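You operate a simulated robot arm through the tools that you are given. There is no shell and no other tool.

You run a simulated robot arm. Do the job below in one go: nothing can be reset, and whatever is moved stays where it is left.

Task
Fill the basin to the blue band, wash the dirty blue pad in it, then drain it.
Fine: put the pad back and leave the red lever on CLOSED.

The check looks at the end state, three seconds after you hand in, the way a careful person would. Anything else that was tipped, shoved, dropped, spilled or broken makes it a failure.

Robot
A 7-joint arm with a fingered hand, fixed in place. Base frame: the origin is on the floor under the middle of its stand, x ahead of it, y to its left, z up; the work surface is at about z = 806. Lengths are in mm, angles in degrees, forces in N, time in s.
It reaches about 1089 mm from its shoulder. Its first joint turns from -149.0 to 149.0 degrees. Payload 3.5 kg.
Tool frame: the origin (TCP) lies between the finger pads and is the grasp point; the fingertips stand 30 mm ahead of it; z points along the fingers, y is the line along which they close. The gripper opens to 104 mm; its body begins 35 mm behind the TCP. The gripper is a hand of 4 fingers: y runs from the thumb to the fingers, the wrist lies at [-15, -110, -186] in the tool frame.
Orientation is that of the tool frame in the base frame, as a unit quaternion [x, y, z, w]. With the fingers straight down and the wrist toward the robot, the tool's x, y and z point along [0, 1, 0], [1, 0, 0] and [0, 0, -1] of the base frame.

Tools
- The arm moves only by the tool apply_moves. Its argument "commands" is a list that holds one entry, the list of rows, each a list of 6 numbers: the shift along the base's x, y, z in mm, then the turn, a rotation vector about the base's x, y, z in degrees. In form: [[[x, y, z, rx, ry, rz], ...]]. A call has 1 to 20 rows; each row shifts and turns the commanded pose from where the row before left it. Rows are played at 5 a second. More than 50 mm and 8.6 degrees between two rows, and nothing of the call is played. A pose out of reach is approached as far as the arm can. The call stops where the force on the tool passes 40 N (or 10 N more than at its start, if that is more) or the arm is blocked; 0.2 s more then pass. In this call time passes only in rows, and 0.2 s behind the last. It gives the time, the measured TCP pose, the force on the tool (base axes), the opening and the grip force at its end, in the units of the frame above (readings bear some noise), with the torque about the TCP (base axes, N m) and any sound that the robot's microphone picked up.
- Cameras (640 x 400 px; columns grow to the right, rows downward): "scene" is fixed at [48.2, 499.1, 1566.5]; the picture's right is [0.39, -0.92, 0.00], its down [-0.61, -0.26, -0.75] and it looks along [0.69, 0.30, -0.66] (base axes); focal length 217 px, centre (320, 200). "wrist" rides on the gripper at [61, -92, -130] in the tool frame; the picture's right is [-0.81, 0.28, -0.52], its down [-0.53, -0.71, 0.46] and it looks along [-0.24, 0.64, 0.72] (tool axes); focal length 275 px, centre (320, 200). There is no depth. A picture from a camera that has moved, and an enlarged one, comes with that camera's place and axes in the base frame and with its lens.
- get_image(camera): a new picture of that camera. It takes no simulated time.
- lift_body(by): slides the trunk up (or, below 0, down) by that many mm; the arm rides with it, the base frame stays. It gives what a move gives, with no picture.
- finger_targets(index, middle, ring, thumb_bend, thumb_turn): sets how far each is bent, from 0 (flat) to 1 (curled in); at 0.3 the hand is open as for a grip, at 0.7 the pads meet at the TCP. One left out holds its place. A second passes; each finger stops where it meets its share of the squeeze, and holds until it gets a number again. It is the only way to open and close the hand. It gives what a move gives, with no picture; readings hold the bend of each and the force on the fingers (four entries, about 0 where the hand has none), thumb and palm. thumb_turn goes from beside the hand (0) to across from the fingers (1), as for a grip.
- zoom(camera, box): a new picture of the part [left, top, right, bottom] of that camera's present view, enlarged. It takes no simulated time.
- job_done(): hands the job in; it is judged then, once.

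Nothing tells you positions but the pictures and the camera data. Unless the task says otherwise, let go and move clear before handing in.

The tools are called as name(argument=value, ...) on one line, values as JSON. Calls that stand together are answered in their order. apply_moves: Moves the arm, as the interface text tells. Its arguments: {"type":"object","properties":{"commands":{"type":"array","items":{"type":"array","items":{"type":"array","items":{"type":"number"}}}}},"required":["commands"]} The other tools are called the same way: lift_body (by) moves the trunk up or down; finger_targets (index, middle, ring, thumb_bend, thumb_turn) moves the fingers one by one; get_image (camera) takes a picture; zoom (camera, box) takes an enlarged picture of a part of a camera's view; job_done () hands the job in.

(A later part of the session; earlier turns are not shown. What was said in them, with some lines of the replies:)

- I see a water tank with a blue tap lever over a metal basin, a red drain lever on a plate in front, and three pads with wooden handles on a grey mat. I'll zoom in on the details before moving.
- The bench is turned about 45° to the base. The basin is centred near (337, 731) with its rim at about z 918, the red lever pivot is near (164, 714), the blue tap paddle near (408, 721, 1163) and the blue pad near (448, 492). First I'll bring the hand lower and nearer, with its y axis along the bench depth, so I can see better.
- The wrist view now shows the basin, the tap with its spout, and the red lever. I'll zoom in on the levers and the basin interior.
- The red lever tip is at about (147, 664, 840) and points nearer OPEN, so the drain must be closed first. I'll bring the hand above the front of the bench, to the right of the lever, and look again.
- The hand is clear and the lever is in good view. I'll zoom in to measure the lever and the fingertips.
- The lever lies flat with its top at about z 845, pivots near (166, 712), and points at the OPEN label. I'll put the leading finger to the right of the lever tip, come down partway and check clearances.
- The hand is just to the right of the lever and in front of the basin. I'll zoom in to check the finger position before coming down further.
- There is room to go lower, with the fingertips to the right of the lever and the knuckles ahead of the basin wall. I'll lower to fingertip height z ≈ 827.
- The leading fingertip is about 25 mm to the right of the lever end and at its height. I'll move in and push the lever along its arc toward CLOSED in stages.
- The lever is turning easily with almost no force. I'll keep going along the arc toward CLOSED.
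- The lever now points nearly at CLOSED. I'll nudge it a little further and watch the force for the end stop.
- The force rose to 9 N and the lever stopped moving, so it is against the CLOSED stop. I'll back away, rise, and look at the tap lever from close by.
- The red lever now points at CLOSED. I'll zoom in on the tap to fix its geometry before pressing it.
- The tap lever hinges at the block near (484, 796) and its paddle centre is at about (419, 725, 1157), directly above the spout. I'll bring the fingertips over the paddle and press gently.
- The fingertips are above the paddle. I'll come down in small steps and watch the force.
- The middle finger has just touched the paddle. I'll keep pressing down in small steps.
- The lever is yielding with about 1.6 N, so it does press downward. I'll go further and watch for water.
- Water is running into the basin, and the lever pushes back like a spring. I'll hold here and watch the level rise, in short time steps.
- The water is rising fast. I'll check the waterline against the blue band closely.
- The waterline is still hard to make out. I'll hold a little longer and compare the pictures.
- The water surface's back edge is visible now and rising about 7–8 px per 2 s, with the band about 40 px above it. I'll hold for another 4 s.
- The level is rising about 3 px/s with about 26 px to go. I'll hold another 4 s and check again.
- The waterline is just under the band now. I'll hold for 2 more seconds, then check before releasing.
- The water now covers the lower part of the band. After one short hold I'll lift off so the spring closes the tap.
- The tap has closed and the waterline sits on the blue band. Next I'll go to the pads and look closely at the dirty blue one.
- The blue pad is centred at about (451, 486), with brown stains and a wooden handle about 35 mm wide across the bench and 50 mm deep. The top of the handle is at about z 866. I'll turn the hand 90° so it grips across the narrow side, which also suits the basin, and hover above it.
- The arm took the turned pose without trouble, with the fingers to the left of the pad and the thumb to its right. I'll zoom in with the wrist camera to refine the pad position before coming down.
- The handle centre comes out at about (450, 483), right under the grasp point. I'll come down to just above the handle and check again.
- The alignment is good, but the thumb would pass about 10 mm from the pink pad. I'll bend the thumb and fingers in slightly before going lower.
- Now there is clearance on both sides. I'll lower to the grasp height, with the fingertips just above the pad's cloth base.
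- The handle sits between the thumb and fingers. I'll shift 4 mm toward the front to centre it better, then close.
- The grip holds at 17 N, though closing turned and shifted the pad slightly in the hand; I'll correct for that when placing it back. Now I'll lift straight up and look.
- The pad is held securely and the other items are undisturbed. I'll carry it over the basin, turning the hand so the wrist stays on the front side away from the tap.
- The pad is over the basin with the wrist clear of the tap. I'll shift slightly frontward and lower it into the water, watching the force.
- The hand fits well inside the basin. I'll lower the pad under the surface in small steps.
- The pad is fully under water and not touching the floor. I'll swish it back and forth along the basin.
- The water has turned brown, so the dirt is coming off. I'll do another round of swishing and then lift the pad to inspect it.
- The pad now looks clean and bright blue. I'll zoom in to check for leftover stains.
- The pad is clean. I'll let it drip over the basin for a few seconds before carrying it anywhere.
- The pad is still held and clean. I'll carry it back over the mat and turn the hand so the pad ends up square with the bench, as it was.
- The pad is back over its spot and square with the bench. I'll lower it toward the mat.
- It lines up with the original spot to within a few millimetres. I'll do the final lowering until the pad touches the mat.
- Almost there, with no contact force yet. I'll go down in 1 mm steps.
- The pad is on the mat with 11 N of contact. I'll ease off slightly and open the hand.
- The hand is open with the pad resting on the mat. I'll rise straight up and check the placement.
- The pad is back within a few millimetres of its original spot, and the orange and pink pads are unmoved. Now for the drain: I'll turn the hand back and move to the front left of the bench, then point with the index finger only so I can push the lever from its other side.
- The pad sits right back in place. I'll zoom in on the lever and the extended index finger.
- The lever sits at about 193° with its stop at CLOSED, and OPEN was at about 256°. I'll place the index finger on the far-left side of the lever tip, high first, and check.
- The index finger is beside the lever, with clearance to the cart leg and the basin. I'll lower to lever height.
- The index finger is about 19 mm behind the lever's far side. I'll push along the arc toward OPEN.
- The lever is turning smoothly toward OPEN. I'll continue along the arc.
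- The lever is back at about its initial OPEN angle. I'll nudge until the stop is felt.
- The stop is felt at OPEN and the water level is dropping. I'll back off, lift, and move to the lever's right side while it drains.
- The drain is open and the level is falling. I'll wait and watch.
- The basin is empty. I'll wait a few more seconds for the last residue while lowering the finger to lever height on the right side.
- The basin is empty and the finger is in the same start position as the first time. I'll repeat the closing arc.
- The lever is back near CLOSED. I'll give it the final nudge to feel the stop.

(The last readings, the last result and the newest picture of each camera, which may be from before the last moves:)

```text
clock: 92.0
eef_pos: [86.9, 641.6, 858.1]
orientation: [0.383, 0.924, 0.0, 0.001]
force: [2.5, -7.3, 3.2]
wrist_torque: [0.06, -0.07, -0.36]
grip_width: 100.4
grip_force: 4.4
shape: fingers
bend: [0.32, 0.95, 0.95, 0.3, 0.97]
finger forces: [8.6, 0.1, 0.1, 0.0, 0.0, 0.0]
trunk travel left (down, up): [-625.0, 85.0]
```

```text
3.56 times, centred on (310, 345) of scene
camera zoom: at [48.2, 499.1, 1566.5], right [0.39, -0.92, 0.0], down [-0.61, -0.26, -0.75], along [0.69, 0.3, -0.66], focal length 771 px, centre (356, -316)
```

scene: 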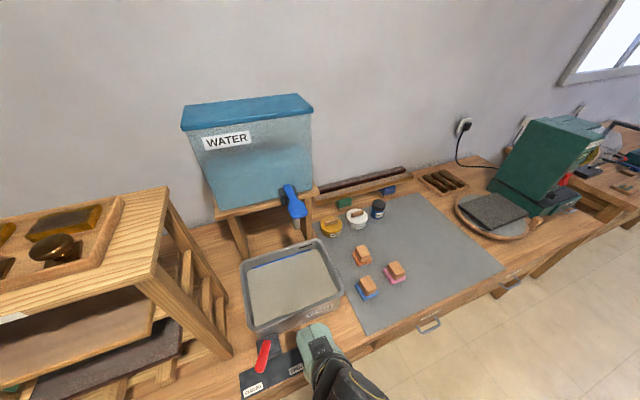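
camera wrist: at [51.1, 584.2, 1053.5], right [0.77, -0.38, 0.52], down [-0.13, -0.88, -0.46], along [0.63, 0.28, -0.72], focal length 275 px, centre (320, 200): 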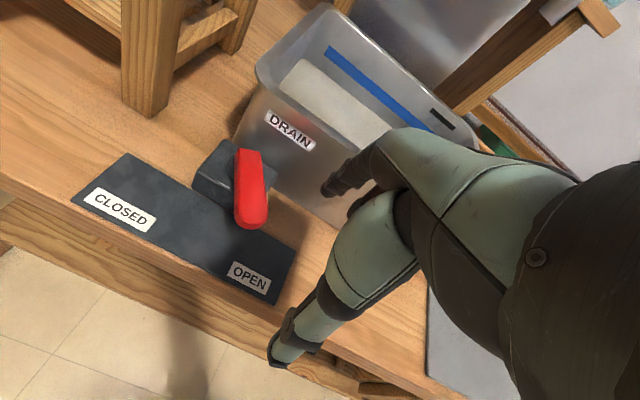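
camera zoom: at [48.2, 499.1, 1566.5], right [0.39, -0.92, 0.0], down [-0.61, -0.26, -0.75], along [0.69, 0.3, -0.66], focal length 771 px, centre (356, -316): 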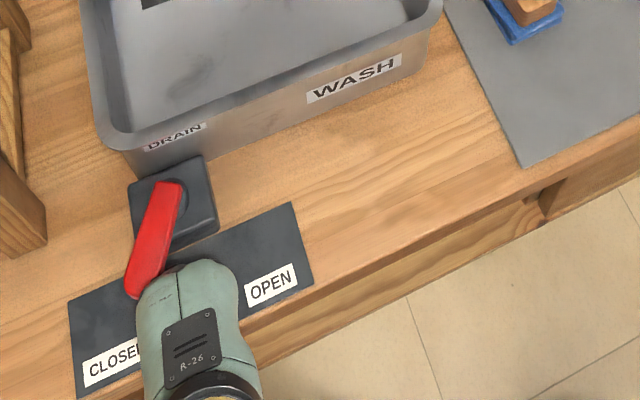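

The stop is felt at 8.6 N, so the lever is fully on CLOSED. I'll back off, rise clear and open the hand, then check everything once more.

apply_moves(commands=[[[8, -10, 0, 0, 0, 0], [6, -6, 25, 0, 0, 0], [0, 0, 45, 0, 0, 0], [0, 0, 45, 0, 0, 0], [20, -25, 30, 0, 0, 0], [20, -25, 30, 0, 0, 0], [20, -25, 30, 0, 0, 0], [20, -25, 30, 0, 0, 0]]])

finger_targets(index=0.3, middle=0.3, ring=0.3, thumb_bend=0.3)

get_image(camera="scene")

zoom(camera="scene", box=[220, 220, 360, 400])

get_image(camera="wrist")

```text
clock: 93.8
eef_pos: [180.5, 525.5, 1093.0]
orientation: [0.382, 0.924, 0.001, 0.0]
force: [0.0, -1.3, 0.3]
wrist_torque: [0.0, 0.0, -0.02]
grip_width: 102.8
grip_force: 0.1
shape: fingers
bend: [0.3, 0.95, 0.95, 0.3, 0.97]
finger forces: [0.1, 0.0, 0.0, 0.1, 0.1, 0.1]
trunk travel left (down, up): [-625.0, 85.0]
```

```text
clock: 94.8
eef_pos: [181.9, 526.5, 1092.4]
orientation: [0.383, 0.924, -0.001, 0.0]
force: [-0.3, 0.2, 0.5]
wrist_torque: [-0.01, 0.0, 0.01]
grip_width: 102.9
grip_force: 0.0
shape: fingers
bend: [0.3, 0.3, 0.3, 0.3, 0.97]
finger forces: [0.0, 0.0, 0.0, 0.0, 0.1, 0.0]
trunk travel left (down, up): [-625.0, 85.0]
```

```text
taken
```

scene: 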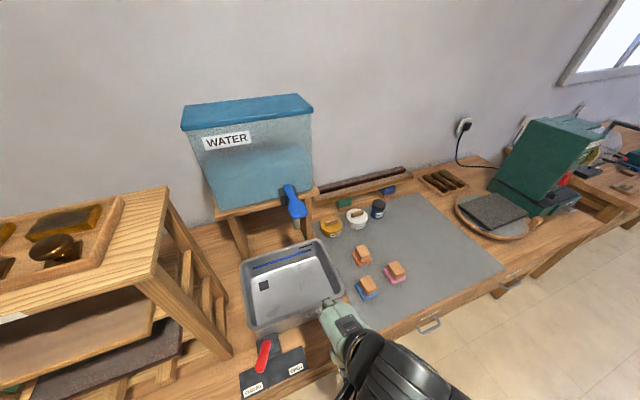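

```text
2.22 times, centred on (290, 310) of scene
camera zoom: at [48.2, 499.1, 1566.5], right [0.39, -0.92, 0.0], down [-0.61, -0.26, -0.75], along [0.69, 0.3, -0.66], focal length 482 px, centre (387, -44)
```

zoom: 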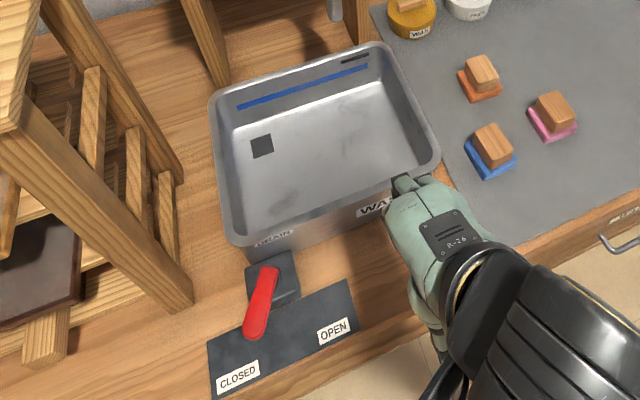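

```text
taken
camera wrist: at [70.9, 504.1, 1222.3], right [0.77, -0.38, 0.52], down [-0.13, -0.88, -0.46], along [0.63, 0.28, -0.72], focal length 275 px, centre (320, 200)
```

wrist: 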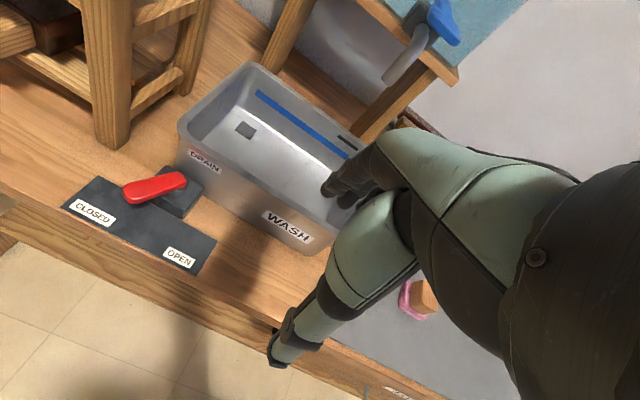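

The basin is empty, the lever is on CLOSED and the pad is in place. I'll take one last close look at the pad and the tap before handing in.

zoom(camera="scene", box=[335, 230, 435, 320])

zoom(camera="scene", box=[235, 170, 345, 300])

```text
4.44 times, centred on (385, 275) of scene
camera zoom: at [48.2, 499.1, 1566.5], right [0.39, -0.92, 0.0], down [-0.61, -0.26, -0.75], along [0.69, 0.3, -0.66], focal length 964 px, centre (31, -133)
```

zoom: 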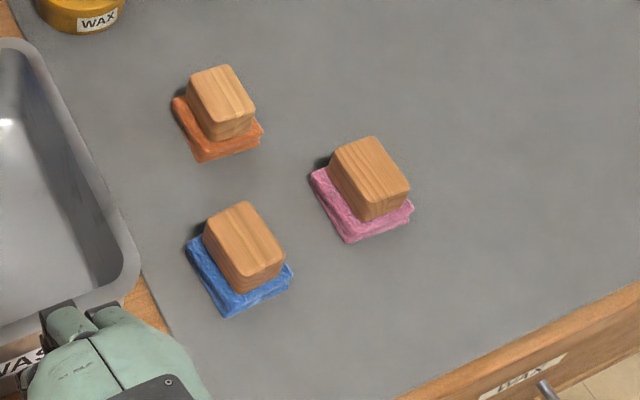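

```text
3.08 times, centred on (290, 235) of scene
camera zoom: at [48.2, 499.1, 1566.5], right [0.39, -0.92, 0.0], down [-0.61, -0.26, -0.75], along [0.69, 0.3, -0.66], focal length 667 px, centre (412, 92)
```

zoom: 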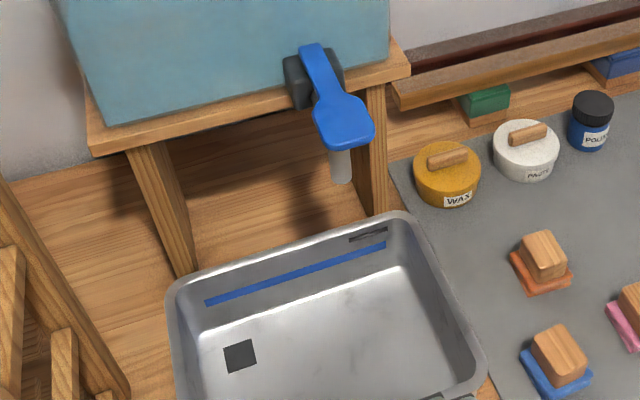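

The pad is clean and back in its place, the tap is closed, the basin is drained, and the red lever is on CLOSED. Nothing else was disturbed and the hand is clear, so I'm handing in.

job_done()

```text
The job is handed in.
```

The job is done and handed in; I haven't seen the check's result.

- **Fill:** The drain lever was open at the start, so I closed it first. Then I filled the basin until the waterline sat on the blue band.
- **Wash:** I swished the blue pad in the water until it turned brown. When I lifted the pad out, every side I could see was clean and bright blue; I couldn't see its underside.
- **Pad put back:** I let it drip over the basin, then set it back on the mat about 5 mm from where it was and turned a few degrees.
- **Drain:** I opened the red lever, let the basin empty fully, and pushed the lever back to its stop at CLOSED.

In the last pictures the tap was shut and nothing else looked moved or spilled. The hand was open and clear of everything.
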